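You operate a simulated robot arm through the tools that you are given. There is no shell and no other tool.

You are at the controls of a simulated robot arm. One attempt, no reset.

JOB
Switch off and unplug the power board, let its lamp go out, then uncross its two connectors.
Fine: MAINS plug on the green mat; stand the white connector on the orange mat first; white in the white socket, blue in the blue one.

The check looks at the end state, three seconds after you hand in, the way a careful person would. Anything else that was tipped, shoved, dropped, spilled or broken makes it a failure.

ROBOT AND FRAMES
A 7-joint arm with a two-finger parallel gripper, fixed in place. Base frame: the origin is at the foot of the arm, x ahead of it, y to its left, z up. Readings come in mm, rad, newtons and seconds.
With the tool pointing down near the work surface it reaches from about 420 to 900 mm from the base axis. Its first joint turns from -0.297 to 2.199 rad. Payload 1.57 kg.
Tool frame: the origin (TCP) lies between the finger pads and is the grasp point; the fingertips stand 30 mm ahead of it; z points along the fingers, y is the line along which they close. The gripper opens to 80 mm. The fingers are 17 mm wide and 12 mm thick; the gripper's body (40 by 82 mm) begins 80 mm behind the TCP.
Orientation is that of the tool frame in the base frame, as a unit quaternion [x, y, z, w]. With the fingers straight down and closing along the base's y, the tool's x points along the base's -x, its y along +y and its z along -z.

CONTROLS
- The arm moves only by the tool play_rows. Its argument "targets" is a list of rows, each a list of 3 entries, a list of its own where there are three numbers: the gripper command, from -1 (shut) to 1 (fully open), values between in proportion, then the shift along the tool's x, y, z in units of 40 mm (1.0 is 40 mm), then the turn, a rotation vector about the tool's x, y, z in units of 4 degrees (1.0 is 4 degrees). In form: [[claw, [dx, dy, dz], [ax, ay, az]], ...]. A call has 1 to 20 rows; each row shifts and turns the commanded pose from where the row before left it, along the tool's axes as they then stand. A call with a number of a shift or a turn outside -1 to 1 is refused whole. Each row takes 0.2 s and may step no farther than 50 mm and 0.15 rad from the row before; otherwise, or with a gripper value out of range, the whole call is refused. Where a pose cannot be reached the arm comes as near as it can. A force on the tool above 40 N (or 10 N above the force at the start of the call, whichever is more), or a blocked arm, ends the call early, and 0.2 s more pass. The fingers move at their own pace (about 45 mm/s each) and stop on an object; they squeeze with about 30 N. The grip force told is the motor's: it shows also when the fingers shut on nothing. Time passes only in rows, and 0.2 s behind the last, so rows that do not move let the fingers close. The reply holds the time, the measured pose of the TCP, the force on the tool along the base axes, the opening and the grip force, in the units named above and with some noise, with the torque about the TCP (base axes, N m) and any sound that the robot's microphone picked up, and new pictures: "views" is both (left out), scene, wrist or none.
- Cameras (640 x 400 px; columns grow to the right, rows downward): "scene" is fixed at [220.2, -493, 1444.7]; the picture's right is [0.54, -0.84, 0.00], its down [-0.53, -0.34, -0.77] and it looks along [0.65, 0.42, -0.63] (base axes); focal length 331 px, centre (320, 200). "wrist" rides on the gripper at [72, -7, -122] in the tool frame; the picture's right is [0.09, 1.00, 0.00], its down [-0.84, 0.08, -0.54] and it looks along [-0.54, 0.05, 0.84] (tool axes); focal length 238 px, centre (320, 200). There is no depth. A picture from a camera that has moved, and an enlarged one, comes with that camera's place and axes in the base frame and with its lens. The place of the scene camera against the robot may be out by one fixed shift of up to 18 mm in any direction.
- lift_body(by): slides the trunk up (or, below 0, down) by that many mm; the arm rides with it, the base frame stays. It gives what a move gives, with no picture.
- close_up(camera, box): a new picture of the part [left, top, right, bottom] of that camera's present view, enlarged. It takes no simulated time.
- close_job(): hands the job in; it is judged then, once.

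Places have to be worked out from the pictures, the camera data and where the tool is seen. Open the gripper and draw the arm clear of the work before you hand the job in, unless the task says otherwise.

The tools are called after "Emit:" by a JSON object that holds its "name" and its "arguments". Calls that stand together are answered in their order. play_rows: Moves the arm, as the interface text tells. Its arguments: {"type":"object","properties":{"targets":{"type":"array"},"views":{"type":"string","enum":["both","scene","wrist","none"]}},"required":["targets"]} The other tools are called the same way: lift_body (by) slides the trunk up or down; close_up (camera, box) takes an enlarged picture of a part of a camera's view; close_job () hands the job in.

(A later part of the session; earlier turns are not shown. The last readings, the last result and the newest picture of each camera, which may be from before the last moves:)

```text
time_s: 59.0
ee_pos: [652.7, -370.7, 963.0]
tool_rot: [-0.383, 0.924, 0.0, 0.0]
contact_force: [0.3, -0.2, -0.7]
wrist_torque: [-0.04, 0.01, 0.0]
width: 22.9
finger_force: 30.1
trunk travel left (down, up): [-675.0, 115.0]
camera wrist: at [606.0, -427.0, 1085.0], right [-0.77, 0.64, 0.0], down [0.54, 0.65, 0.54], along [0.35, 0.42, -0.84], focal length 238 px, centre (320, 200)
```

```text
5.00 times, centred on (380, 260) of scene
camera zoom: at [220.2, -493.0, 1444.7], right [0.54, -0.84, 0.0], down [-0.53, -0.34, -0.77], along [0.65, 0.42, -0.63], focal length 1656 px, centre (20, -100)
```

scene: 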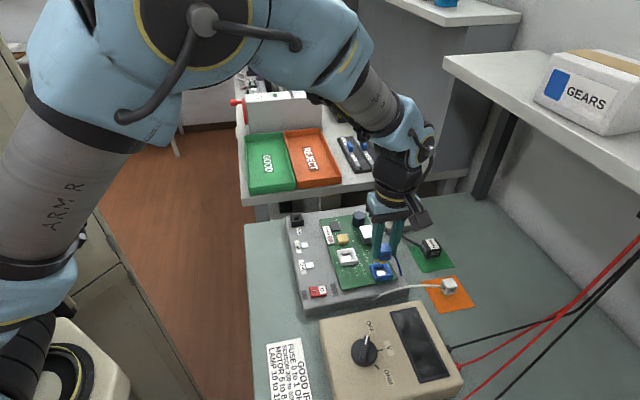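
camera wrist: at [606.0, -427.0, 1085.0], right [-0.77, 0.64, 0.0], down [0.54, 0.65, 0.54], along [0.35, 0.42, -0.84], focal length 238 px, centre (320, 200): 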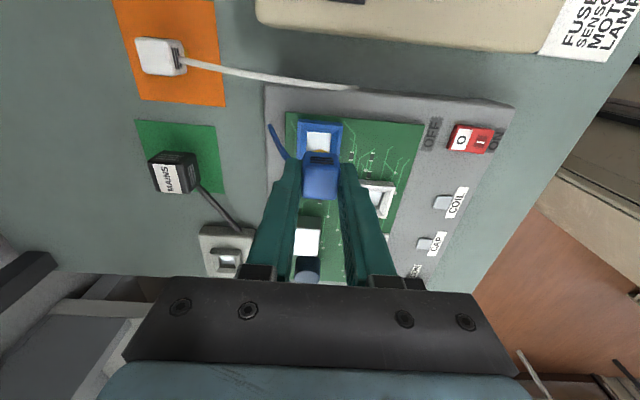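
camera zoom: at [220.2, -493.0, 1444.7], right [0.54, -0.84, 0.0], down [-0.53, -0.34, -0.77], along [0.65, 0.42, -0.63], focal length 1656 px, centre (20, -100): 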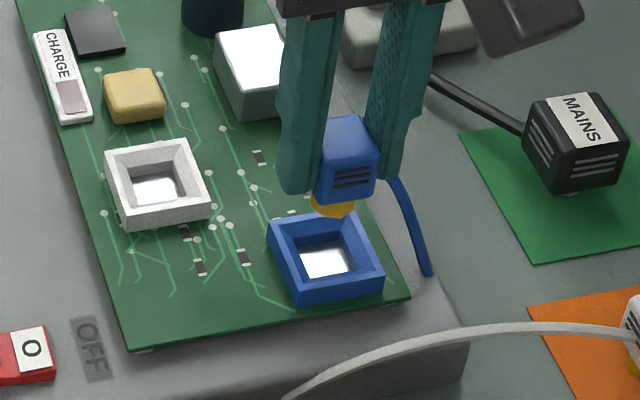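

Compared with the reference view of the seated blue connector, the blue socket lies about 1.3 mm further to -y and 0.5 mm to -x in tool axes. I correct that and lower to just above the seat.

Emit:
{"name": "play_rows", "arguments": {"targets": [[-1, [-0.013, -0.033, 0.25], [0, 0, 0]], [-1, [0, 0, 0.25], [0, 0, 0]], [-1, [0, 0, 0.15], [0, 0, 0]], [-1, [0, 0, 0.05], [0, 0, 0]], [-1, [0, 0, 0], [0, 0, 0]]], "views": "both"}}

Emit:
{"name": "close_up", "arguments": {"camera": "wrist", "box": [250, 100, 390, 200]}}

Emit:
{"name": "close_up", "arguments": {"camera": "scene", "box": [345, 235, 415, 295]}}

```text
time_s: 60.2
ee_pos: [655.5, -373.3, 935.7]
tool_rot: [-0.382, 0.924, 0.0, 0.0]
contact_force: [-0.5, 0.6, -0.3]
wrist_torque: [0.03, 0.03, 0.02]
width: 22.5
finger_force: 30.3
trunk travel left (down, up): [-675.0, 115.0]
camera wrist: at [608.4, -428.0, 1057.2], right [-0.77, 0.64, 0.0], down [0.54, 0.65, 0.54], along [0.35, 0.42, -0.84], focal length 238 px, centre (320, 200)
```

scene: 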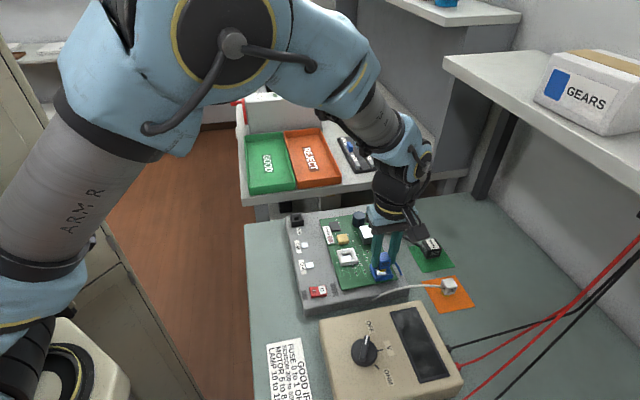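
wrist: 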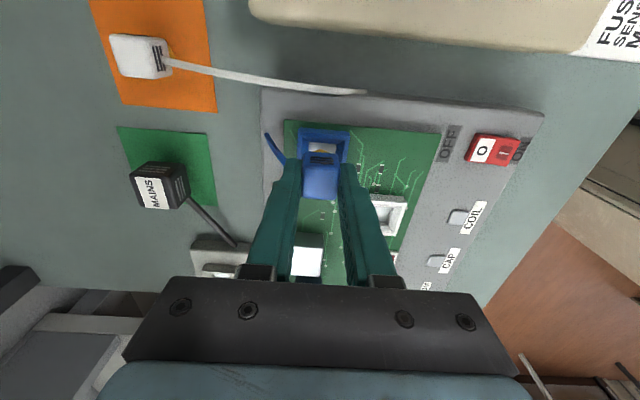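

```text
4.00 times, centred on (320, 150) of wrist
camera zoom: at [608.4, -428.0, 1057.2], right [-0.77, 0.64, 0.0], down [0.54, 0.65, 0.54], along [0.35, 0.42, -0.84], focal length 953 px, centre (320, 400)
```

zoom: 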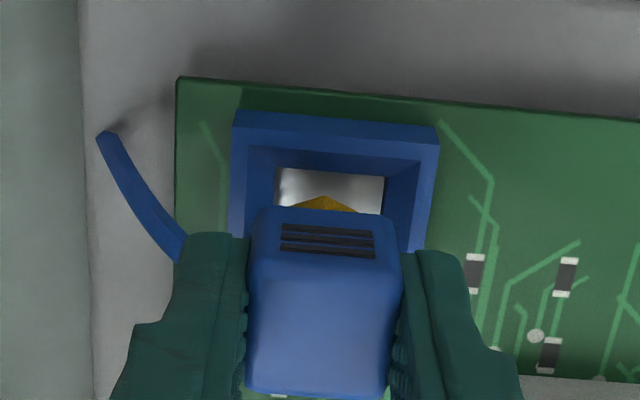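

```text
6.67 times, centred on (380, 265) of scene
camera zoom: at [220.2, -493.0, 1444.7], right [0.54, -0.84, 0.0], down [-0.53, -0.34, -0.77], along [0.65, 0.42, -0.63], focal length 2207 px, centre (-80, -233)
```

zoom: 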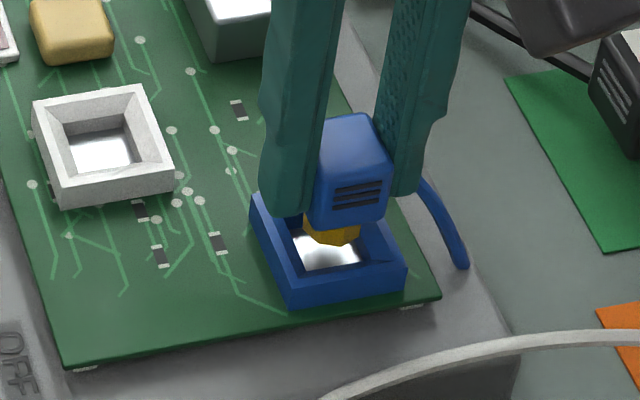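

The socket opening now looks about 1.3 mm to the +y side of the stem, so the arm moved a bit more than commanded. I let it settle briefly and look again before going further.

Emit:
{"name": "play_rows", "arguments": {"targets": [[-1, [0, 0, 0], [0, 0, 0]], [-1, [0, 0, 0], [0, 0, 0]]], "views": "both"}}

Emit:
{"name": "close_up", "arguments": {"camera": "wrist", "box": [280, 115, 360, 165]}}

Emit:
{"name": "close_up", "arguments": {"camera": "scene", "box": [360, 245, 400, 285]}}

```text
time_s: 60.8
ee_pos: [655.0, -372.3, 935.3]
tool_rot: [-0.383, 0.924, 0.0, -0.001]
contact_force: [-0.8, 0.1, -0.4]
wrist_torque: [0.03, -0.03, 0.0]
width: 22.5
finger_force: 30.2
trunk travel left (down, up): [-675.0, 115.0]
camera wrist: at [608.4, -428.0, 1057.4], right [-0.77, 0.64, 0.0], down [0.54, 0.65, 0.54], along [0.35, 0.42, -0.84], focal length 238 px, centre (320, 200)
```

scene: 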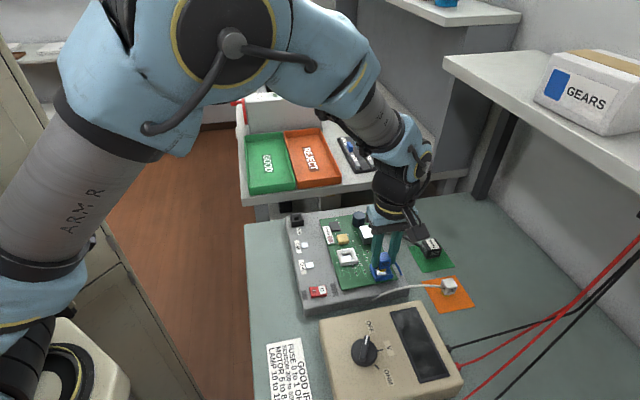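
wrist: 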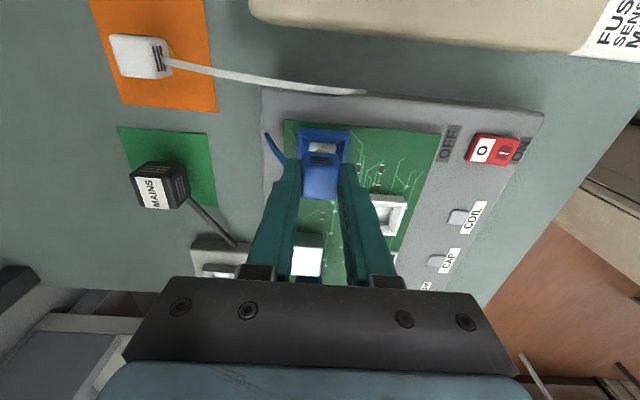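

```text
8.00 times, centred on (320, 140) of wrist
camera zoom: at [608.4, -428.0, 1057.4], right [-0.77, 0.64, 0.0], down [0.54, 0.65, 0.54], along [0.35, 0.42, -0.84], focal length 1907 px, centre (320, 680)
```

zoom: 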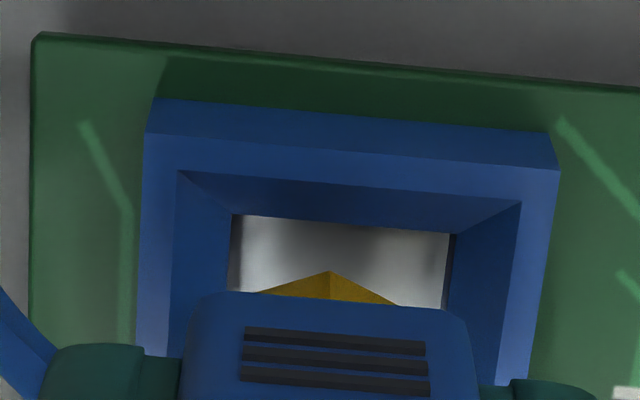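

```text
10.00 times, centred on (380, 265) of scene
camera zoom: at [220.2, -493.0, 1444.7], right [0.54, -0.84, 0.0], down [-0.53, -0.34, -0.77], along [0.65, 0.42, -0.63], focal length 3311 px, centre (-280, -450)
```

zoom: 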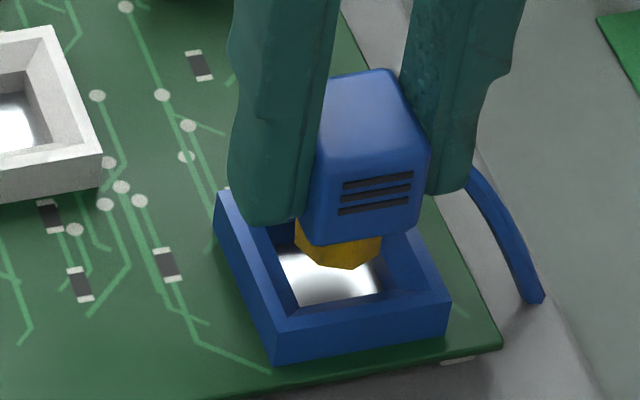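

The settled picture shows the socket about +1.3 mm in tool x and +1.1 mm in tool y from the stem, agreeing with the camera-derived TCP (654.4,-372.1 against 652.7,-372.2 for the seat). I correct this at the same height and look again.

Emit:
{"name": "play_rows", "arguments": {"targets": [[-1, [0.032, 0.028, 0], [0, 0, 0]], [-1, [0, 0, 0], [0, 0, 0]], [-1, [0, 0, 0], [0, 0, 0]]], "views": "wrist"}}

Emit:
{"name": "close_up", "arguments": {"camera": "wrist", "box": [280, 115, 360, 165]}}

Emit:
{"name": "close_up", "arguments": {"camera": "scene", "box": [360, 245, 400, 285]}}

```text
time_s: 61.6
ee_pos: [652.9, -371.4, 935.1]
tool_rot: [-0.383, 0.924, -0.001, 0.0]
contact_force: [-0.5, 0.4, -0.2]
wrist_torque: [0.02, 0.01, -0.03]
width: 22.6
finger_force: 30.1
trunk travel left (down, up): [-675.0, 115.0]
camera wrist: at [606.3, -428.0, 1057.5], right [-0.77, 0.64, 0.0], down [0.54, 0.65, 0.54], along [0.35, 0.42, -0.84], focal length 238 px, centre (320, 200)
```

wrist: 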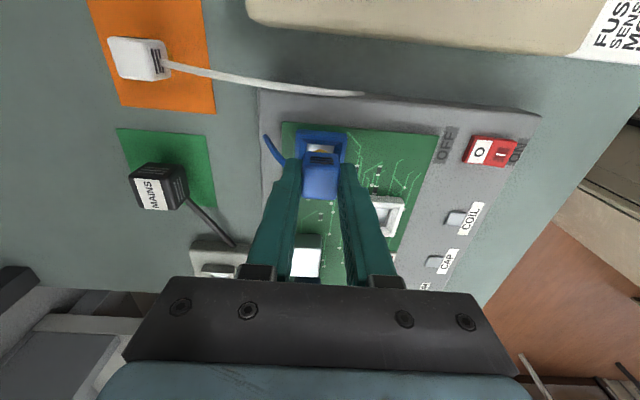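

```text
8.00 times, centred on (320, 140) of wrist
camera zoom: at [606.3, -428.0, 1057.5], right [-0.77, 0.64, 0.0], down [0.54, 0.65, 0.54], along [0.35, 0.42, -0.84], focal length 1907 px, centre (320, 680)
```

zoom: 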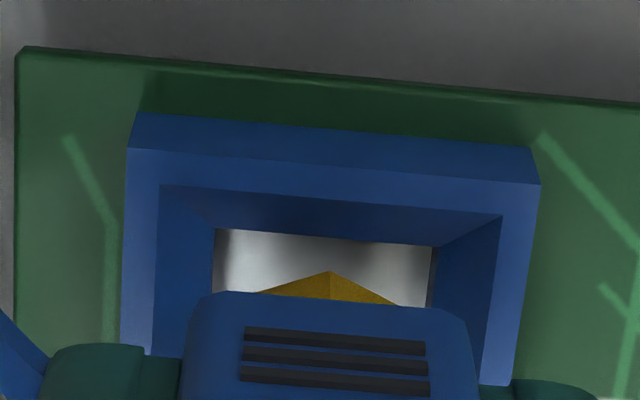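

```text
10.00 times, centred on (380, 265) of scene
camera zoom: at [220.2, -493.0, 1444.7], right [0.54, -0.84, 0.0], down [-0.53, -0.34, -0.77], along [0.65, 0.42, -0.63], focal length 3311 px, centre (-280, -450)
```

zoom: 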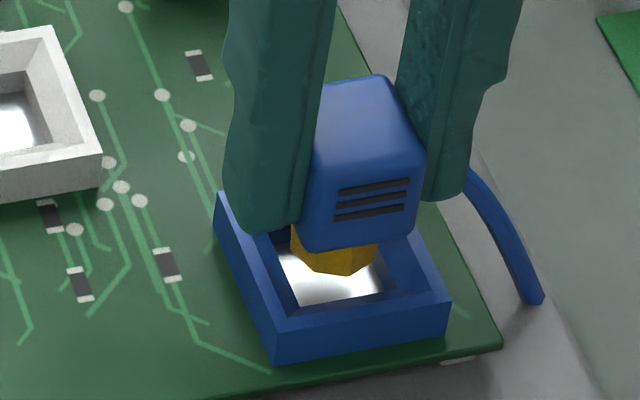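

Now the socket is about 0.5 mm to -y of the stem and aligned in x. I correct 0.4 mm and lower 8 mm in 2 mm steps, watching the force.

Emit:
{"name": "play_rows", "arguments": {"targets": [[-1, [0, -0.01, 0.05], [0, 0, 0]], [-1, [0, 0, 0.05], [0, 0, 0]], [-1, [0, 0, 0.05], [0, 0, 0]], [-1, [0, 0, 0.05], [0, 0, 0]], [-1, [0, 0, 0], [0, 0, 0]]], "views": "wrist"}}

Emit:
{"name": "close_up", "arguments": {"camera": "wrist", "box": [280, 115, 360, 165]}}

Emit:
{"name": "close_up", "arguments": {"camera": "scene", "box": [360, 245, 400, 285]}}

```text
time_s: 62.8
ee_pos: [652.1, -373.3, 927.0]
tool_rot: [-0.383, 0.924, -0.001, 0.001]
contact_force: [0.4, 0.9, 4.6]
wrist_torque: [0.08, 0.0, 0.01]
width: 22.6
finger_force: 30.0
trunk travel left (down, up): [-675.0, 115.0]
camera wrist: at [606.6, -429.0, 1050.3], right [-0.77, 0.64, 0.0], down [0.54, 0.65, 0.54], along [0.35, 0.42, -0.84], focal length 238 px, centre (320, 200)
```

wrist: 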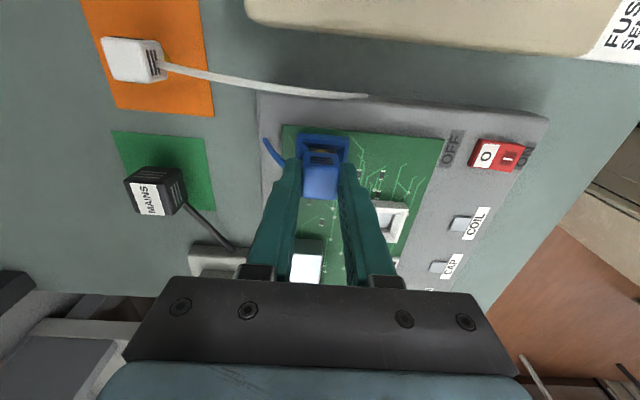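

```text
8.00 times, centred on (320, 140) of wrist
camera zoom: at [606.6, -429.0, 1050.3], right [-0.77, 0.64, 0.0], down [0.54, 0.65, 0.54], along [0.35, 0.42, -0.84], focal length 1907 px, centre (320, 680)
```

zoom: 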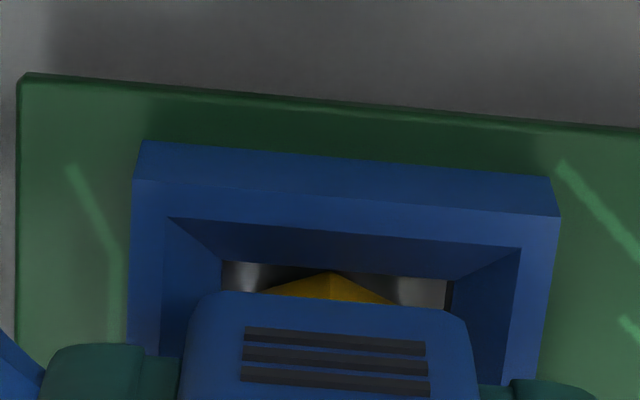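

```text
10.00 times, centred on (380, 265) of scene
camera zoom: at [220.2, -493.0, 1444.7], right [0.54, -0.84, 0.0], down [-0.53, -0.34, -0.77], along [0.65, 0.42, -0.63], focal length 3311 px, centre (-280, -450)
```

zoom: 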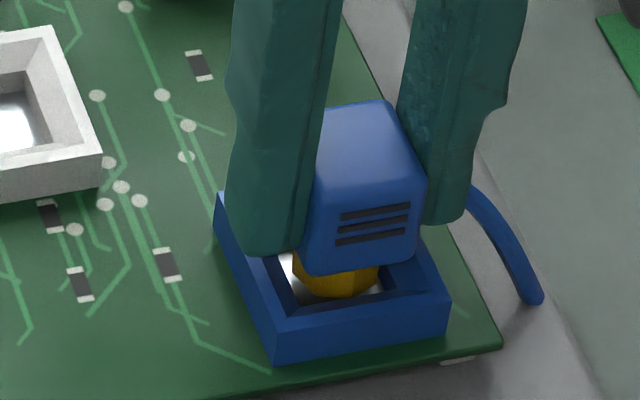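

First contact (4.6 N) at z≈928, 3.5 mm above the seat height; the alignment is within 0.5 mm. I push on gently in 1 mm steps.

Emit:
{"name": "play_rows", "arguments": {"targets": [[-1, [0, 0.005, 0.025], [0, 0, 0]], [-1, [0, 0, 0.025], [0, 0, 0]], [-1, [0, 0, 0], [0, 0, 0]]], "views": "wrist"}}

Emit:
{"name": "close_up", "arguments": {"camera": "wrist", "box": [280, 115, 360, 165]}}

Emit:
{"name": "close_up", "arguments": {"camera": "scene", "box": [360, 245, 400, 285]}}

```text
time_s: 63.6
ee_pos: [652.7, -374.0, 925.7]
tool_rot: [-0.384, 0.924, 0.0, 0.0]
contact_force: [1.5, -0.8, 4.8]
wrist_torque: [-0.08, -0.07, 0.01]
width: 22.5
finger_force: 30.0
trunk travel left (down, up): [-675.0, 115.0]
camera wrist: at [606.5, -428.9, 1048.4], right [-0.77, 0.64, 0.0], down [0.54, 0.65, 0.54], along [0.35, 0.42, -0.84], focal length 238 px, centre (320, 200)
```

wrist: 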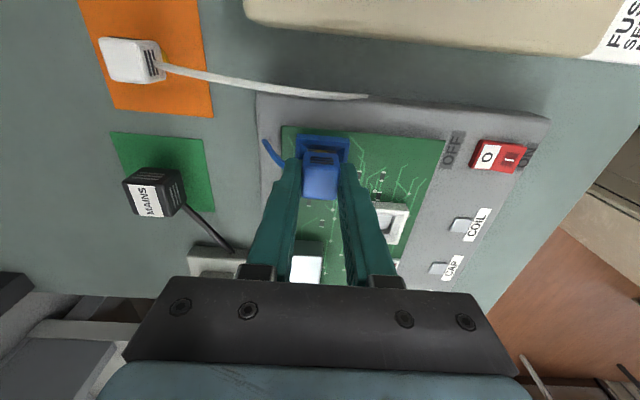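

```text
8.00 times, centred on (320, 140) of wrist
camera zoom: at [606.5, -428.9, 1048.4], right [-0.77, 0.64, 0.0], down [0.54, 0.65, 0.54], along [0.35, 0.42, -0.84], focal length 1907 px, centre (320, 680)
```

zoom: 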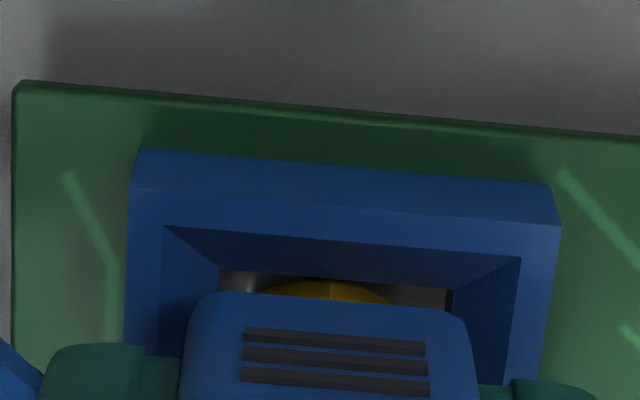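

```text
10.00 times, centred on (380, 265) of scene
camera zoom: at [220.2, -493.0, 1444.7], right [0.54, -0.84, 0.0], down [-0.53, -0.34, -0.77], along [0.65, 0.42, -0.63], focal length 3311 px, centre (-280, -450)
```

zoom: 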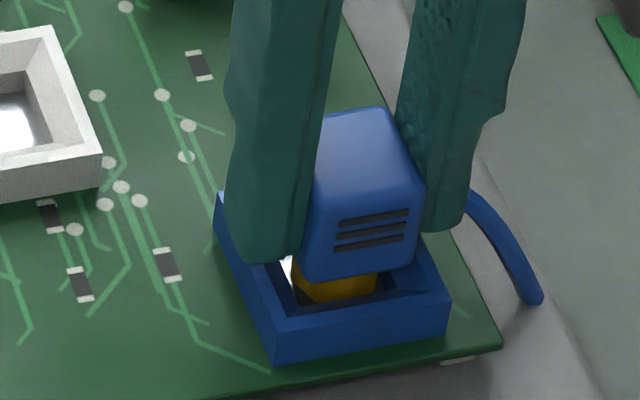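

It is entering smoothly (4.8 N). About 2.4 mm remain to the reference height; I continue in 1 mm steps.

Emit:
{"name": "play_rows", "arguments": {"targets": [[-1, [0, 0, 0.025], [0, 0, 0]], [-1, [0, 0, 0.025], [0, 0, 0]], [-1, [0, 0, 0.015], [0, 0, 0]], [-1, [0, 0, 0], [0, 0, 0]]], "views": "wrist"}}

Emit:
{"name": "close_up", "arguments": {"camera": "wrist", "box": [280, 115, 360, 165]}}

Emit:
{"name": "close_up", "arguments": {"camera": "scene", "box": [360, 245, 400, 285]}}

```text
time_s: 64.6
ee_pos: [652.4, -372.4, 922.8]
tool_rot: [-0.383, 0.924, 0.001, 0.0]
contact_force: [0.0, -3.3, 2.9]
wrist_torque: [-0.13, -0.03, 0.0]
width: 22.6
finger_force: 30.5
trunk travel left (down, up): [-675.0, 115.0]
camera wrist: at [606.4, -428.6, 1045.6], right [-0.77, 0.64, 0.0], down [0.54, 0.65, 0.54], along [0.35, 0.42, -0.84], focal length 238 px, centre (320, 200)
```

wrist: 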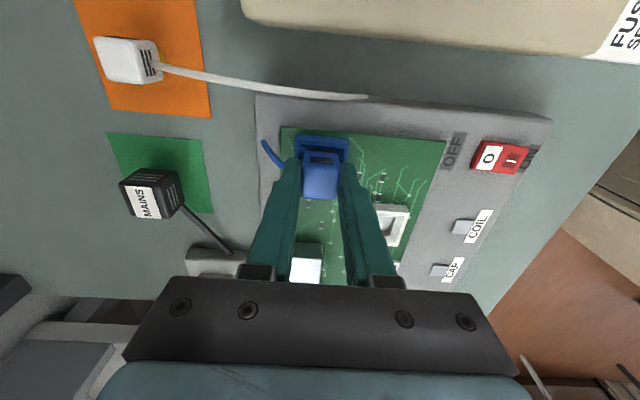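

```text
8.00 times, centred on (320, 140) of wrist
camera zoom: at [606.4, -428.6, 1045.6], right [-0.77, 0.64, 0.0], down [0.54, 0.65, 0.54], along [0.35, 0.42, -0.84], focal length 1907 px, centre (320, 680)
```

zoom: 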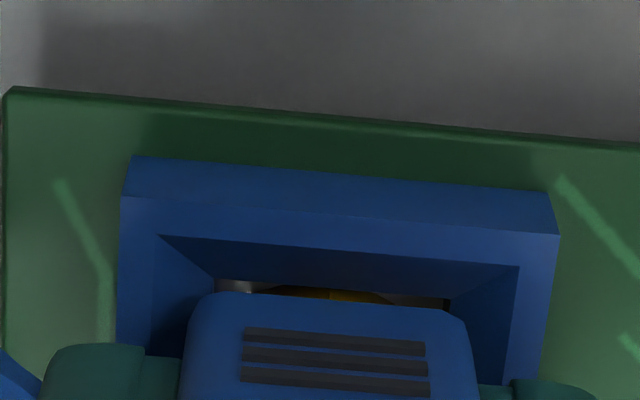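

```text
10.00 times, centred on (380, 265) of scene
camera zoom: at [220.2, -493.0, 1444.7], right [0.54, -0.84, 0.0], down [-0.53, -0.34, -0.77], along [0.65, 0.42, -0.63], focal length 3311 px, centre (-280, -450)
```

zoom: 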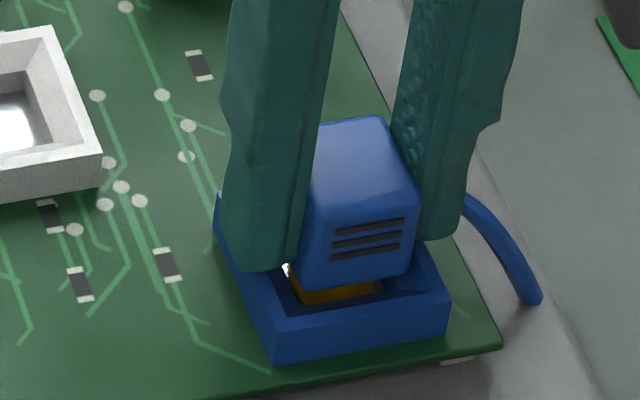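

The camera-derived height now equals the reference seat, and the scene shows blue as low as white was there. I press 1 mm further to confirm that it has bottomed.

Emit:
{"name": "play_rows", "arguments": {"targets": [[-1, [0, 0, 0.025], [0, 0, 0]], [-1, [0, 0, 0], [0, 0, 0]]], "views": "none"}}

```text
time_s: 65.2
ee_pos: [651.9, -373.8, 922.0]
tool_rot: [-0.383, 0.924, -0.001, 0.001]
contact_force: [-2.6, -1.8, 13.3]
wrist_torque: [-0.05, 0.15, -0.01]
width: 22.4
finger_force: 30.2
trunk travel left (down, up): [-675.0, 115.0]
```

The force rose to 13 N at z≈922, so it is bottoming. One more 0.8 mm press to confirm, then I relieve and open.

Emit:
{"name": "play_rows", "arguments": {"targets": [[-1, [0, 0, 0.02], [0, 0, 0]], [-1, [0, 0, 0], [0, 0, 0]]], "views": "scene"}}

Emit:
{"name": "close_up", "arguments": {"camera": "scene", "box": [332, 235, 428, 295]}}

```text
time_s: 65.8
ee_pos: [652.5, -373.3, 921.8]
tool_rot: [-0.384, 0.923, -0.001, 0.001]
contact_force: [-1.7, -0.3, 22.1]
wrist_torque: [-0.02, 0.12, -0.01]
width: 22.7
finger_force: 30.4
trunk travel left (down, up): [-675.0, 115.0]
```

scene: 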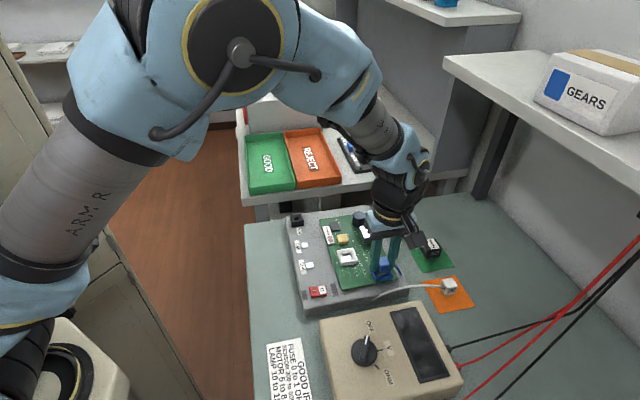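

```text
6.67 times, centred on (380, 265) of scene
camera zoom: at [220.2, -493.0, 1444.7], right [0.54, -0.84, 0.0], down [-0.53, -0.34, -0.77], along [0.65, 0.42, -0.63], focal length 2207 px, centre (-80, -233)
```

zoom: 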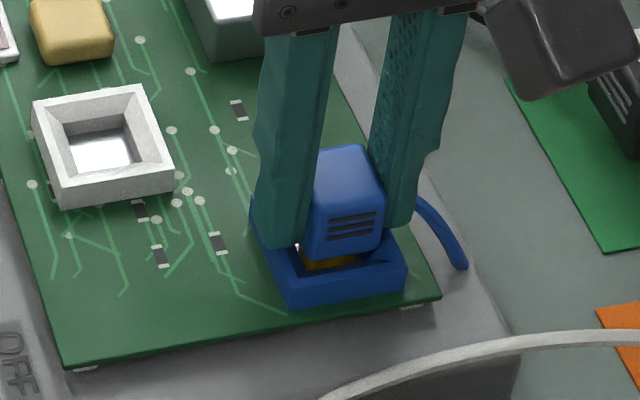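

It has bottomed (22 N, no further travel). I relieve the press, open the fingers gently and rise a little to see how the blue connector sits.

Emit:
{"name": "play_rows", "arguments": {"targets": [[-1, [0, 0, -0.045], [0, 0, 0]], [-1, [0, 0, 0], [0, 0, 0]], [-0.4, [0, 0, 0], [0, 0, 0]], [-0.3, [0, 0, 0], [0, 0, 0]], [-0.1, [0, 0, 0], [0, 0, 0]], [0.1, [0, 0, 0], [0, 0, 0]], [0.1, [0, 0, -0.3], [0, 0, 0]], [0.1, [0, 0, -0.6], [0, 0, 0]], [0.1, [0, 0, 0], [0, 0, 0]]], "views": "both"}}

Emit:
{"name": "close_up", "arguments": {"camera": "wrist", "box": [240, 100, 400, 200]}}

Emit:
{"name": "close_up", "arguments": {"camera": "scene", "box": [332, 235, 428, 295]}}

```text
time_s: 67.8
ee_pos: [652.7, -372.9, 959.1]
tool_rot: [-0.382, 0.924, 0.0, -0.002]
contact_force: [-0.6, -1.3, 0.1]
wrist_torque: [0.0, 0.0, 0.02]
width: 44.0
finger_force: 0.1
trunk travel left (down, up): [-675.0, 115.0]
camera wrist: at [607.4, -428.9, 1081.9], right [-0.77, 0.64, 0.0], down [0.54, 0.65, 0.54], along [0.35, 0.42, -0.84], focal length 238 px, centre (320, 200)
```

scene: 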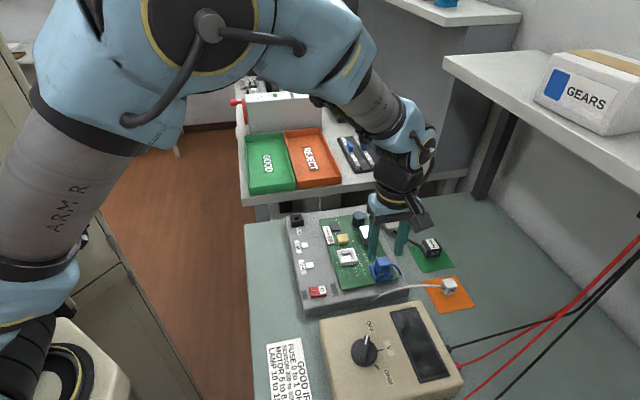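
wrist: 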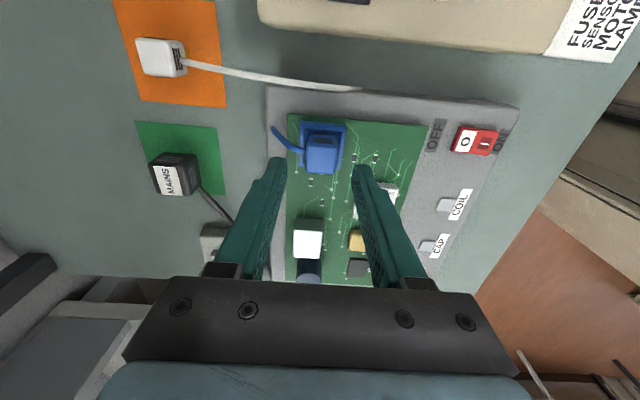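

```text
4.00 times, centred on (320, 150) of wrist
camera zoom: at [607.4, -428.9, 1081.9], right [-0.77, 0.64, 0.0], down [0.54, 0.65, 0.54], along [0.35, 0.42, -0.84], focal length 953 px, centre (320, 400)
```

zoom: 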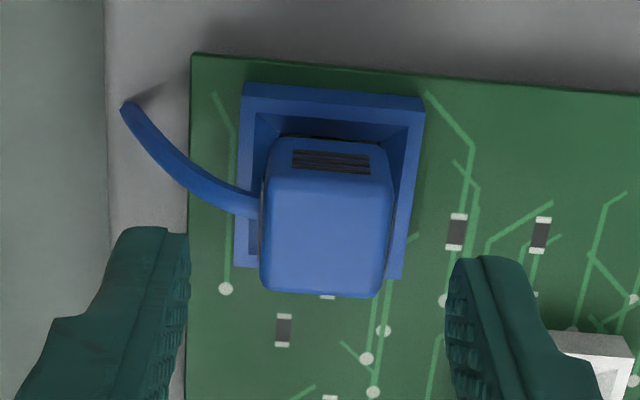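

```text
6.67 times, centred on (380, 265) of scene
camera zoom: at [220.2, -493.0, 1444.7], right [0.54, -0.84, 0.0], down [-0.53, -0.34, -0.77], along [0.65, 0.42, -0.63], focal length 2207 px, centre (-80, -233)
```

zoom: 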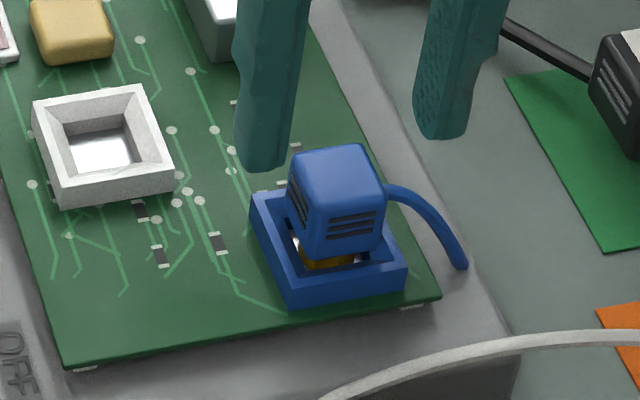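

Blue is seated upright in the blue socket. Now I fetch the white connector: up to z≈1000, over to the orange mat at (705.5,-500), then look.

Emit:
{"name": "play_rows", "arguments": {"targets": [[0.2, [0, 0, -0.6], [0, 0, 0]], [0.3, [0, 0, -0.4], [0, 0, 0]], [0.3, [0.26, -0.63, 0], [0, 0, 0]], [0.3, [0.26, -0.64, 0], [0, 0, 0]], [0.3, [0.26, -0.64, 0], [0, 0, 0]], [0.3, [0.26, -0.64, 0], [0, 0, 0]], [0.27, [0.27, -0.63, 0], [0, 0, 0]], [0.3, [0, 0, 0.8], [0, 0, 0]], [0.3, [0, 0, 0.8], [0, 0, 0]], [0.3, [0, 0, 0], [0, 0, 0]]], "views": "both"}}

Emit:
{"name": "close_up", "arguments": {"camera": "wrist", "box": [240, 100, 400, 200]}}

Emit:
{"name": "close_up", "arguments": {"camera": "scene", "box": [400, 240, 500, 310]}}

```text
time_s: 70.0
ee_pos: [705.1, -500.7, 933.4]
tool_rot: [-0.382, 0.924, 0.0, 0.0]
contact_force: [0.3, 0.3, 0.5]
wrist_torque: [-0.01, 0.02, 0.01]
width: 52.1
finger_force: 0.0
trunk travel left (down, up): [-675.0, 115.0]
camera wrist: at [657.7, -556.5, 1055.2], right [-0.77, 0.64, 0.0], down [0.54, 0.65, 0.54], along [0.35, 0.42, -0.84], focal length 238 px, centre (320, 200)
```

scene: 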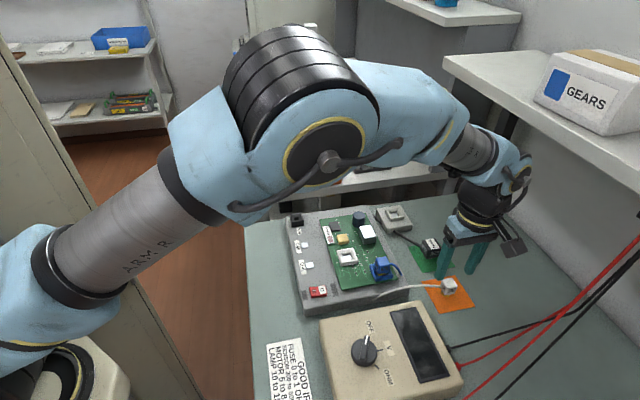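
wrist: 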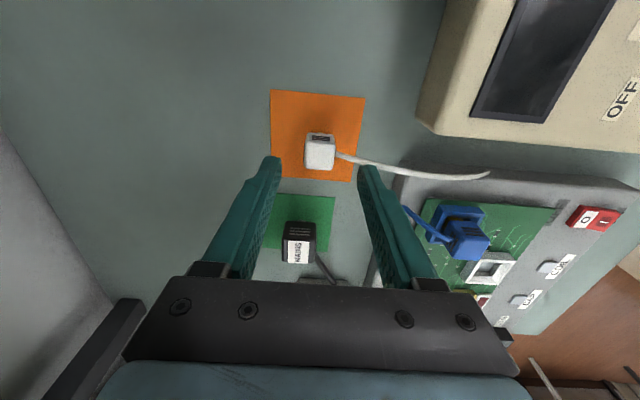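

```text
4.00 times, centred on (320, 150) of wrist
camera zoom: at [657.7, -556.5, 1055.2], right [-0.77, 0.64, 0.0], down [0.54, 0.65, 0.54], along [0.35, 0.42, -0.84], focal length 953 px, centre (320, 400)
```

zoom: 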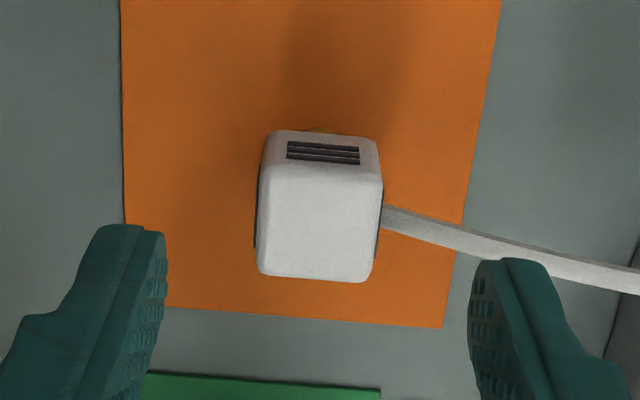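

```text
5.71 times, centred on (450, 275) of scene
camera zoom: at [220.2, -493.0, 1444.7], right [0.54, -0.84, 0.0], down [-0.53, -0.34, -0.77], along [0.65, 0.42, -0.63], focal length 1892 px, centre (-423, -229)
```

zoom: 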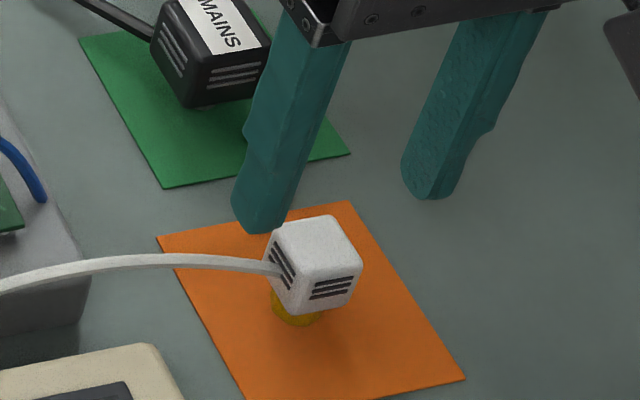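

White stands unmoved. It is about (-2.1,-0.9) mm off in tool x,y; I correct and descend to z≈893 to check once more.

Emit:
{"name": "play_rows", "arguments": {"targets": [[0.3, [-0.052, -0.022, 0.4], [0, 0, 0]], [0.3, [0, 0, 0.4], [0, 0, 0]], [0.3, [0, 0, 0.2], [0, 0, 0]], [0.3, [0, 0, 0], [0, 0, 0]]], "views": "both"}}

Emit:
{"name": "close_up", "arguments": {"camera": "wrist", "box": [240, 100, 400, 200]}}

Emit:
{"name": "close_up", "arguments": {"camera": "scene", "box": [400, 240, 500, 310]}}

```text
time_s: 71.0
ee_pos: [706.4, -500.9, 894.9]
tool_rot: [-0.383, 0.924, 0.0, -0.001]
contact_force: [0.1, -0.2, 0.1]
wrist_torque: [-0.02, -0.02, 0.01]
width: 51.8
finger_force: 0.0
trunk travel left (down, up): [-675.0, 115.0]
camera wrist: at [660.0, -555.0, 1016.5], right [-0.77, 0.64, 0.0], down [0.54, 0.65, 0.54], along [0.35, 0.42, -0.84], focal length 238 px, centre (320, 200)
```

scene: 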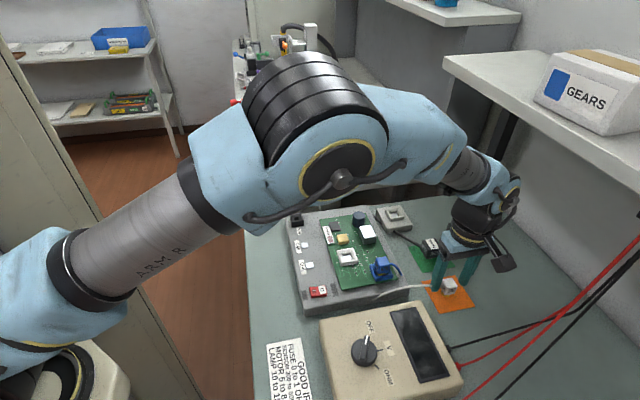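
wrist: 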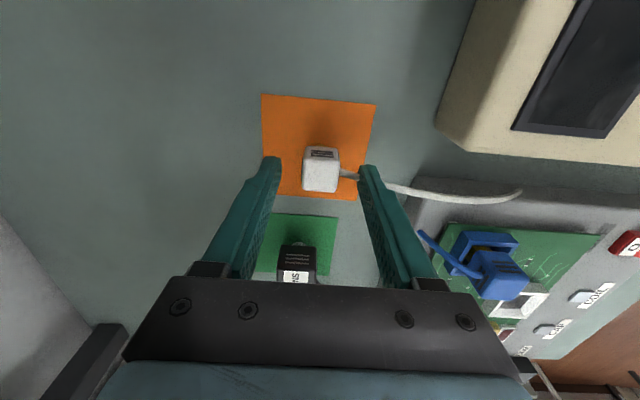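

```text
4.00 times, centred on (320, 150) of wrist
camera zoom: at [660.0, -555.0, 1016.5], right [-0.77, 0.64, 0.0], down [0.54, 0.65, 0.54], along [0.35, 0.42, -0.84], focal length 953 px, centre (320, 400)
```

zoom: 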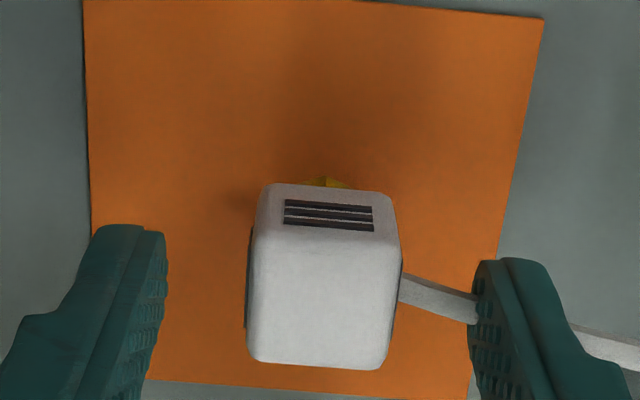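

```text
5.71 times, centred on (450, 275) of scene
camera zoom: at [220.2, -493.0, 1444.7], right [0.54, -0.84, 0.0], down [-0.53, -0.34, -0.77], along [0.65, 0.42, -0.63], focal length 1892 px, centre (-423, -229)
```

zoom: 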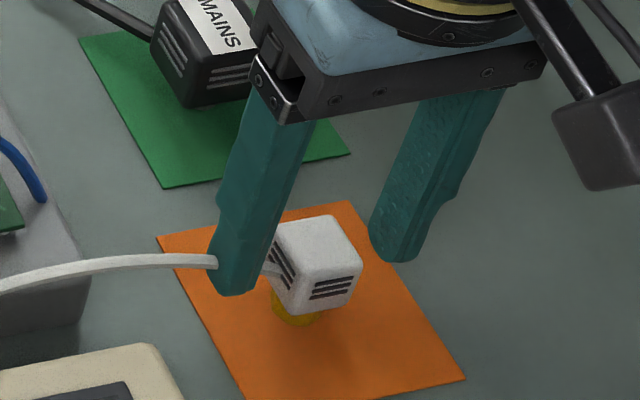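

Well centred. I go down 8.5 mm more and close on the white connector.

Emit:
{"name": "play_rows", "arguments": {"targets": [[0.3, [0, 0, 0.12], [0, 0, 0]], [0.3, [0, 0, 0.09], [0, 0, 0]], [0.3, [0, 0, 0], [0, 0, 0]], [-1, [0, 0, 0], [0, 0, 0]], [-1, [0, 0, 0], [0, 0, 0]], [-1, [0, 0, 0], [0, 0, 0]], [-1, [0, 0, 0], [0, 0, 0]]], "views": "both"}}

Emit:
{"name": "close_up", "arguments": {"camera": "wrist", "box": [240, 100, 400, 200]}}

Emit:
{"name": "close_up", "arguments": {"camera": "scene", "box": [400, 240, 500, 310]}}

```text
time_s: 72.6
ee_pos: [707.0, -499.0, 886.7]
tool_rot: [-0.382, 0.924, 0.0, 0.0]
contact_force: [-0.1, 0.1, -0.1]
wrist_torque: [0.0, -0.01, 0.0]
width: 22.6
finger_force: 30.1
trunk travel left (down, up): [-675.0, 115.0]
camera wrist: at [660.8, -555.1, 1008.1], right [-0.77, 0.64, 0.0], down [0.54, 0.65, 0.54], along [0.35, 0.42, -0.84], focal length 238 px, centre (320, 200)
```

scene: 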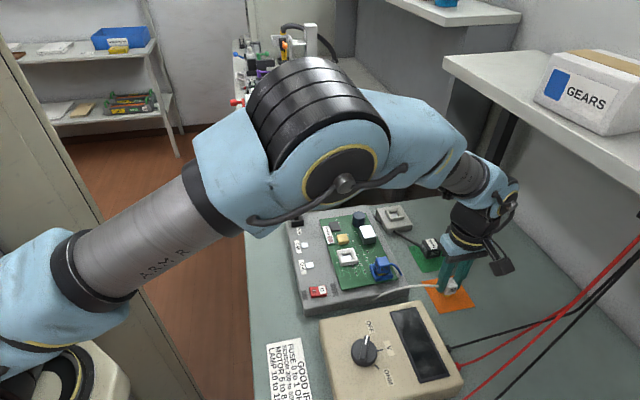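
wrist: 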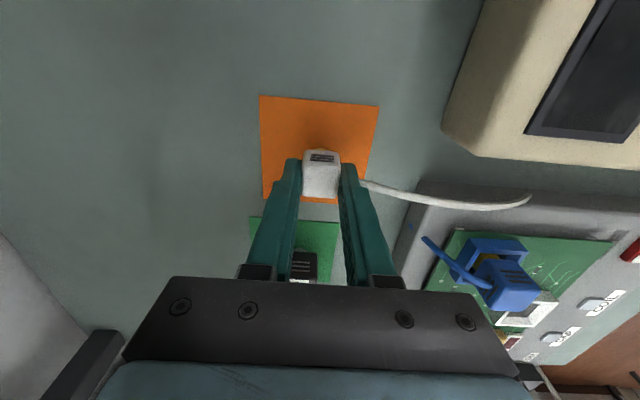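

```text
4.00 times, centred on (320, 150) of wrist
camera zoom: at [660.8, -555.1, 1008.1], right [-0.77, 0.64, 0.0], down [0.54, 0.65, 0.54], along [0.35, 0.42, -0.84], focal length 953 px, centre (320, 400)
```

zoom: 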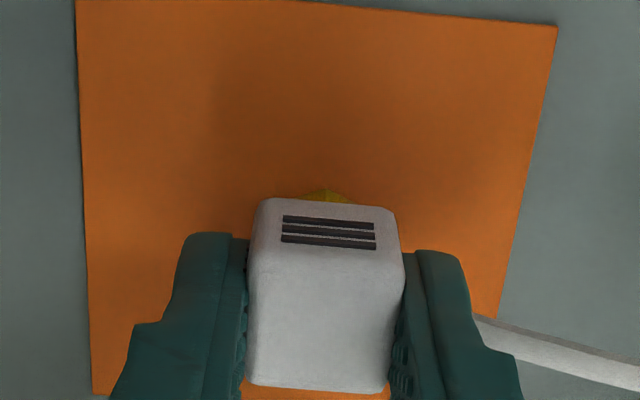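

```text
5.71 times, centred on (450, 275) of scene
camera zoom: at [220.2, -493.0, 1444.7], right [0.54, -0.84, 0.0], down [-0.53, -0.34, -0.77], along [0.65, 0.42, -0.63], focal length 1892 px, centre (-423, -229)
```

zoom: 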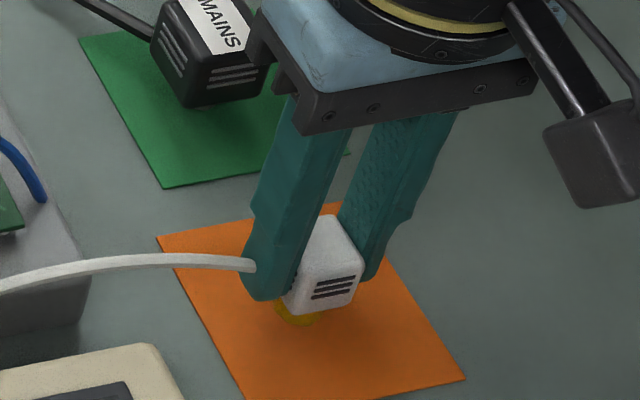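

White is gripped (22.6 mm); it sits about 1.3 mm further to +x in the tool than before, which I will account for. I lift it, travel at z≈1000 to above the white socket and come down to about z=963.

Emit:
{"name": "play_rows", "arguments": {"targets": [[-1, [0, 0, -0.1], [0, 0, 0]], [-1, [0, 0, -0.3], [0, 0, 0]], [-1, [0, 0, -0.8], [0, 0, 0]], [-1, [0, 0, -0.85], [0, 0, 0]], [-1, [0, 0, -0.8], [0, 0, 0]], [-1, [-0.37, 0.66, 0], [0, 0, 0]], [-1, [-0.38, 0.66, 0], [0, 0, 0]], [-1, [-0.37, 0.66, 0], [0, 0, 0]], [-1, [-0.38, 0.66, 0], [0, 0, 0]], [-1, [-0.37, 0.66, 0], [0, 0, 0]], [-1, [-0.38, 0.66, 0], [0, 0, 0]], [-1, [-0.38, 0.66, 0], [0, 0, 0]], [-1, [0, 0, 0.5], [0, 0, 0]], [-1, [0, 0, 0.4], [0, 0, 0]], [-1, [0, 0, 0], [0, 0, 0]], [-1, [0, 0, 0], [0, 0, 0]]], "views": "both"}}

Emit:
{"name": "close_up", "arguments": {"camera": "wrist", "box": [240, 100, 400, 200]}}

Emit:
{"name": "close_up", "arguments": {"camera": "scene", "box": [310, 215, 406, 275]}}

```text
time_s: 76.0
ee_pos: [650.7, -294.8, 964.2]
tool_rot: [-0.383, 0.924, 0.0, 0.0]
contact_force: [0.2, 0.5, 0.4]
wrist_torque: [0.01, -0.02, -0.03]
width: 22.5
finger_force: 29.8
trunk travel left (down, up): [-675.0, 115.0]
camera wrist: at [604.4, -350.6, 1086.8], right [-0.77, 0.64, 0.0], down [0.54, 0.65, 0.54], along [0.35, 0.42, -0.84], focal length 238 px, centre (320, 200)
```

scene: 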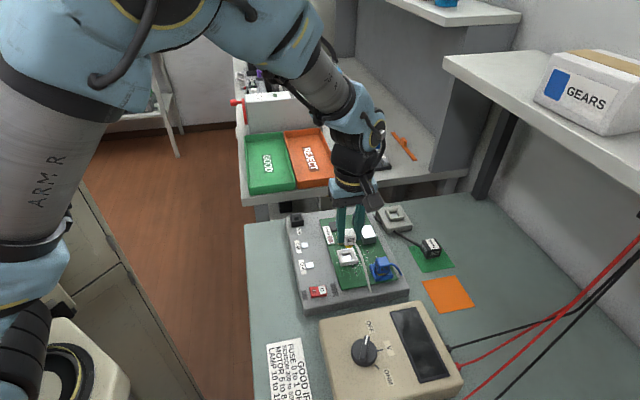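
wrist: 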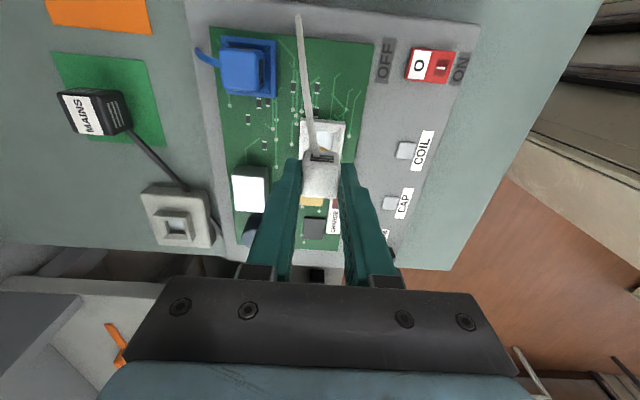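

```text
4.00 times, centred on (320, 150) of wrist
camera zoom: at [604.4, -350.6, 1086.8], right [-0.77, 0.64, 0.0], down [0.54, 0.65, 0.54], along [0.35, 0.42, -0.84], focal length 953 px, centre (320, 400)
```

zoom: 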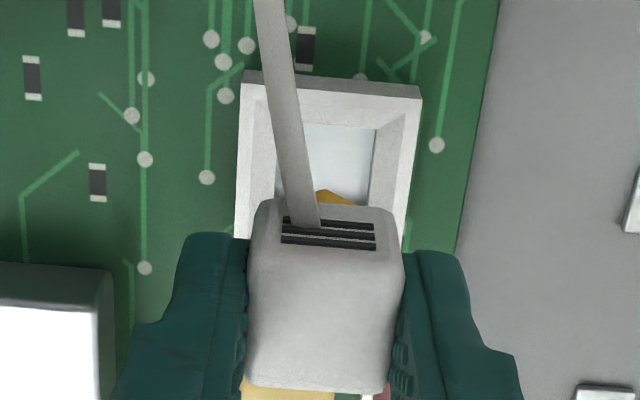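

```text
6.67 times, centred on (358, 245) of scene
camera zoom: at [220.2, -493.0, 1444.7], right [0.54, -0.84, 0.0], down [-0.53, -0.34, -0.77], along [0.65, 0.42, -0.63], focal length 2207 px, centre (67, -100)
```

zoom: 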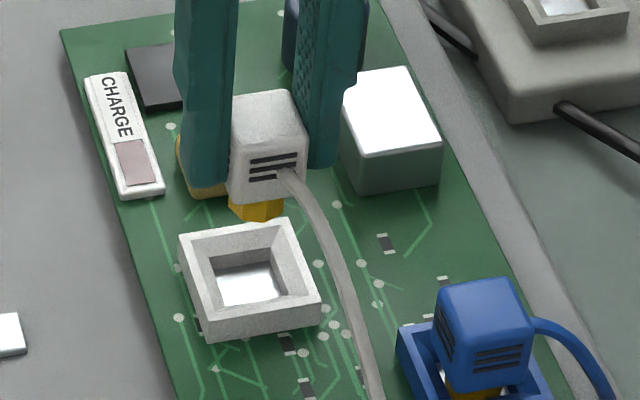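

Over the white socket the sideways alignment matches the reference; the connector needs about 1 mm towards -x of the tool. I apply it and descend to z≈936, then check.

Emit:
{"name": "play_rows", "arguments": {"targets": [[-1, [-0.025, 0, 0.25], [0, 0, 0]], [-1, [0, 0, 0.25], [0, 0, 0]], [-1, [0, 0, 0.15], [0, 0, 0]], [-1, [0, 0, 0.03], [0, 0, 0]], [-1, [0, 0, 0], [0, 0, 0]], [-1, [0, 0, 0], [0, 0, 0]]], "views": "wrist"}}

Emit:
{"name": "close_up", "arguments": {"camera": "wrist", "box": [280, 115, 360, 165]}}

Emit:
{"name": "close_up", "arguments": {"camera": "scene", "box": [325, 230, 365, 270]}}

```text
time_s: 77.4
ee_pos: [652.4, -294.0, 937.5]
tool_rot: [-0.383, 0.924, 0.001, 0.0]
contact_force: [0.4, 0.4, -0.7]
wrist_torque: [0.01, -0.03, 0.0]
width: 22.6
finger_force: 30.0
trunk travel left (down, up): [-675.0, 115.0]
camera wrist: at [606.1, -348.9, 1059.6], right [-0.77, 0.64, 0.0], down [0.54, 0.65, 0.54], along [0.35, 0.42, -0.84], focal length 238 px, centre (320, 200)
```

wrist: 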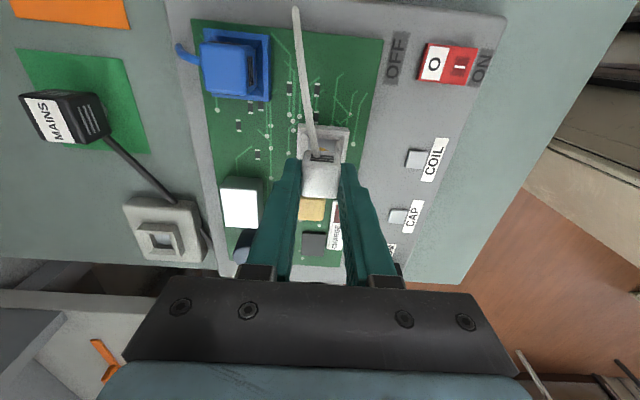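

```text
8.00 times, centred on (320, 140) of wrist
camera zoom: at [606.1, -348.9, 1059.6], right [-0.77, 0.64, 0.0], down [0.54, 0.65, 0.54], along [0.35, 0.42, -0.84], focal length 1907 px, centre (320, 680)
```

zoom: 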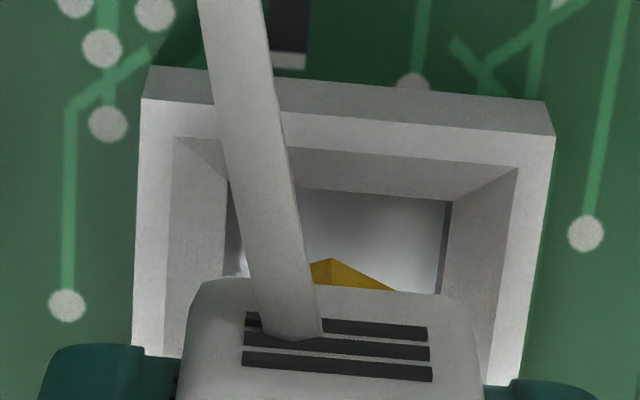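

```text
10.00 times, centred on (345, 250) of scene
camera zoom: at [220.2, -493.0, 1444.7], right [0.54, -0.84, 0.0], down [-0.53, -0.34, -0.77], along [0.65, 0.42, -0.63], focal length 3311 px, centre (70, -300)
```

zoom: 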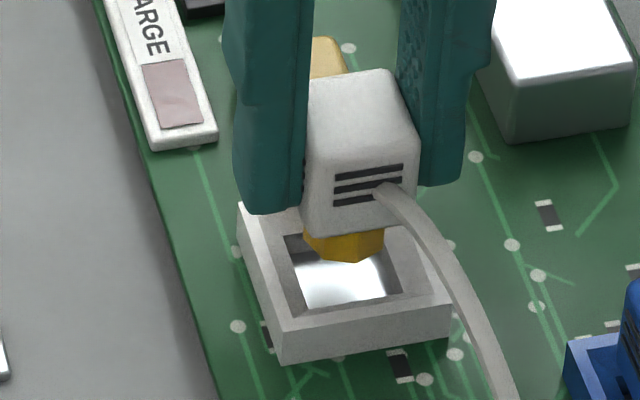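

Descending moved the tool further than asked: the socket is now about +2.5 mm in tool x and +0.7 mm in tool y from the stem (still 10 mm above it). I correct at constant height and re-check.

Emit:
{"name": "play_rows", "arguments": {"targets": [[-1, [0.06, 0.013, 0], [0, 0, 0]], [-1, [0, 0, 0], [0, 0, 0]], [-1, [0, 0, 0], [0, 0, 0]]], "views": "wrist"}}

Emit:
{"name": "close_up", "arguments": {"camera": "wrist", "box": [280, 115, 360, 165]}}

Emit:
{"name": "close_up", "arguments": {"camera": "scene", "box": [325, 230, 365, 270]}}

```text
time_s: 78.2
ee_pos: [650.4, -295.2, 937.5]
tool_rot: [-0.383, 0.924, 0.0, 0.0]
contact_force: [-0.2, -0.5, -0.7]
wrist_torque: [0.03, 0.01, -0.01]
width: 22.6
finger_force: 30.0
trunk travel left (down, up): [-675.0, 115.0]
camera wrist: at [604.4, -350.1, 1059.7], right [-0.77, 0.64, 0.0], down [0.54, 0.65, 0.54], along [0.35, 0.42, -0.84], focal length 238 px, centre (320, 200)
```

wrist: 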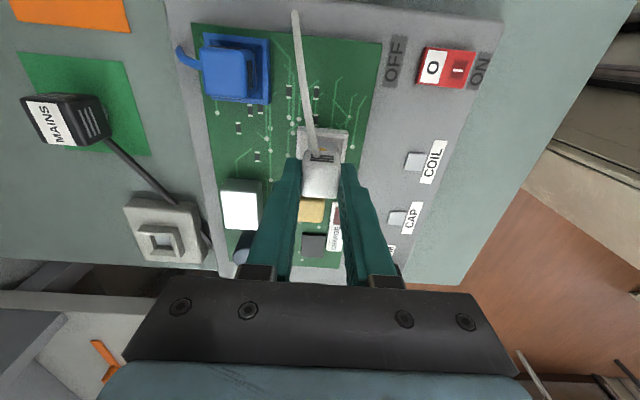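

```text
8.00 times, centred on (320, 140) of wrist
camera zoom: at [604.4, -350.1, 1059.7], right [-0.77, 0.64, 0.0], down [0.54, 0.65, 0.54], along [0.35, 0.42, -0.84], focal length 1907 px, centre (320, 680)
```

zoom: 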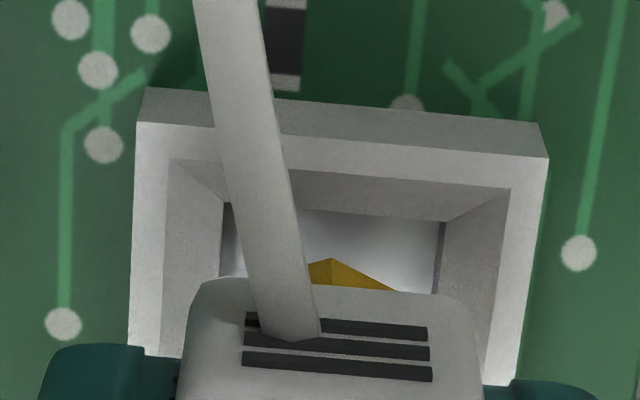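

```text
10.00 times, centred on (345, 250) of scene
camera zoom: at [220.2, -493.0, 1444.7], right [0.54, -0.84, 0.0], down [-0.53, -0.34, -0.77], along [0.65, 0.42, -0.63], focal length 3311 px, centre (70, -300)
```

zoom: 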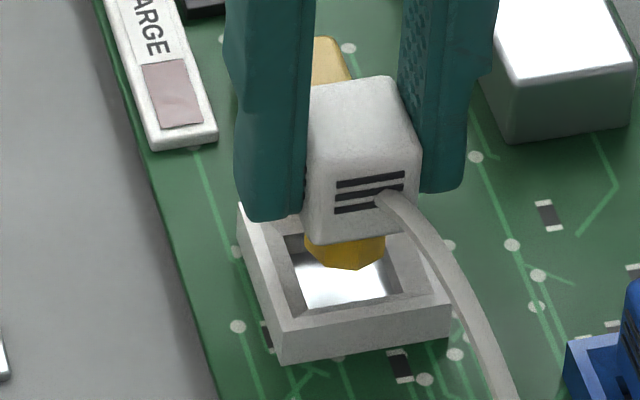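

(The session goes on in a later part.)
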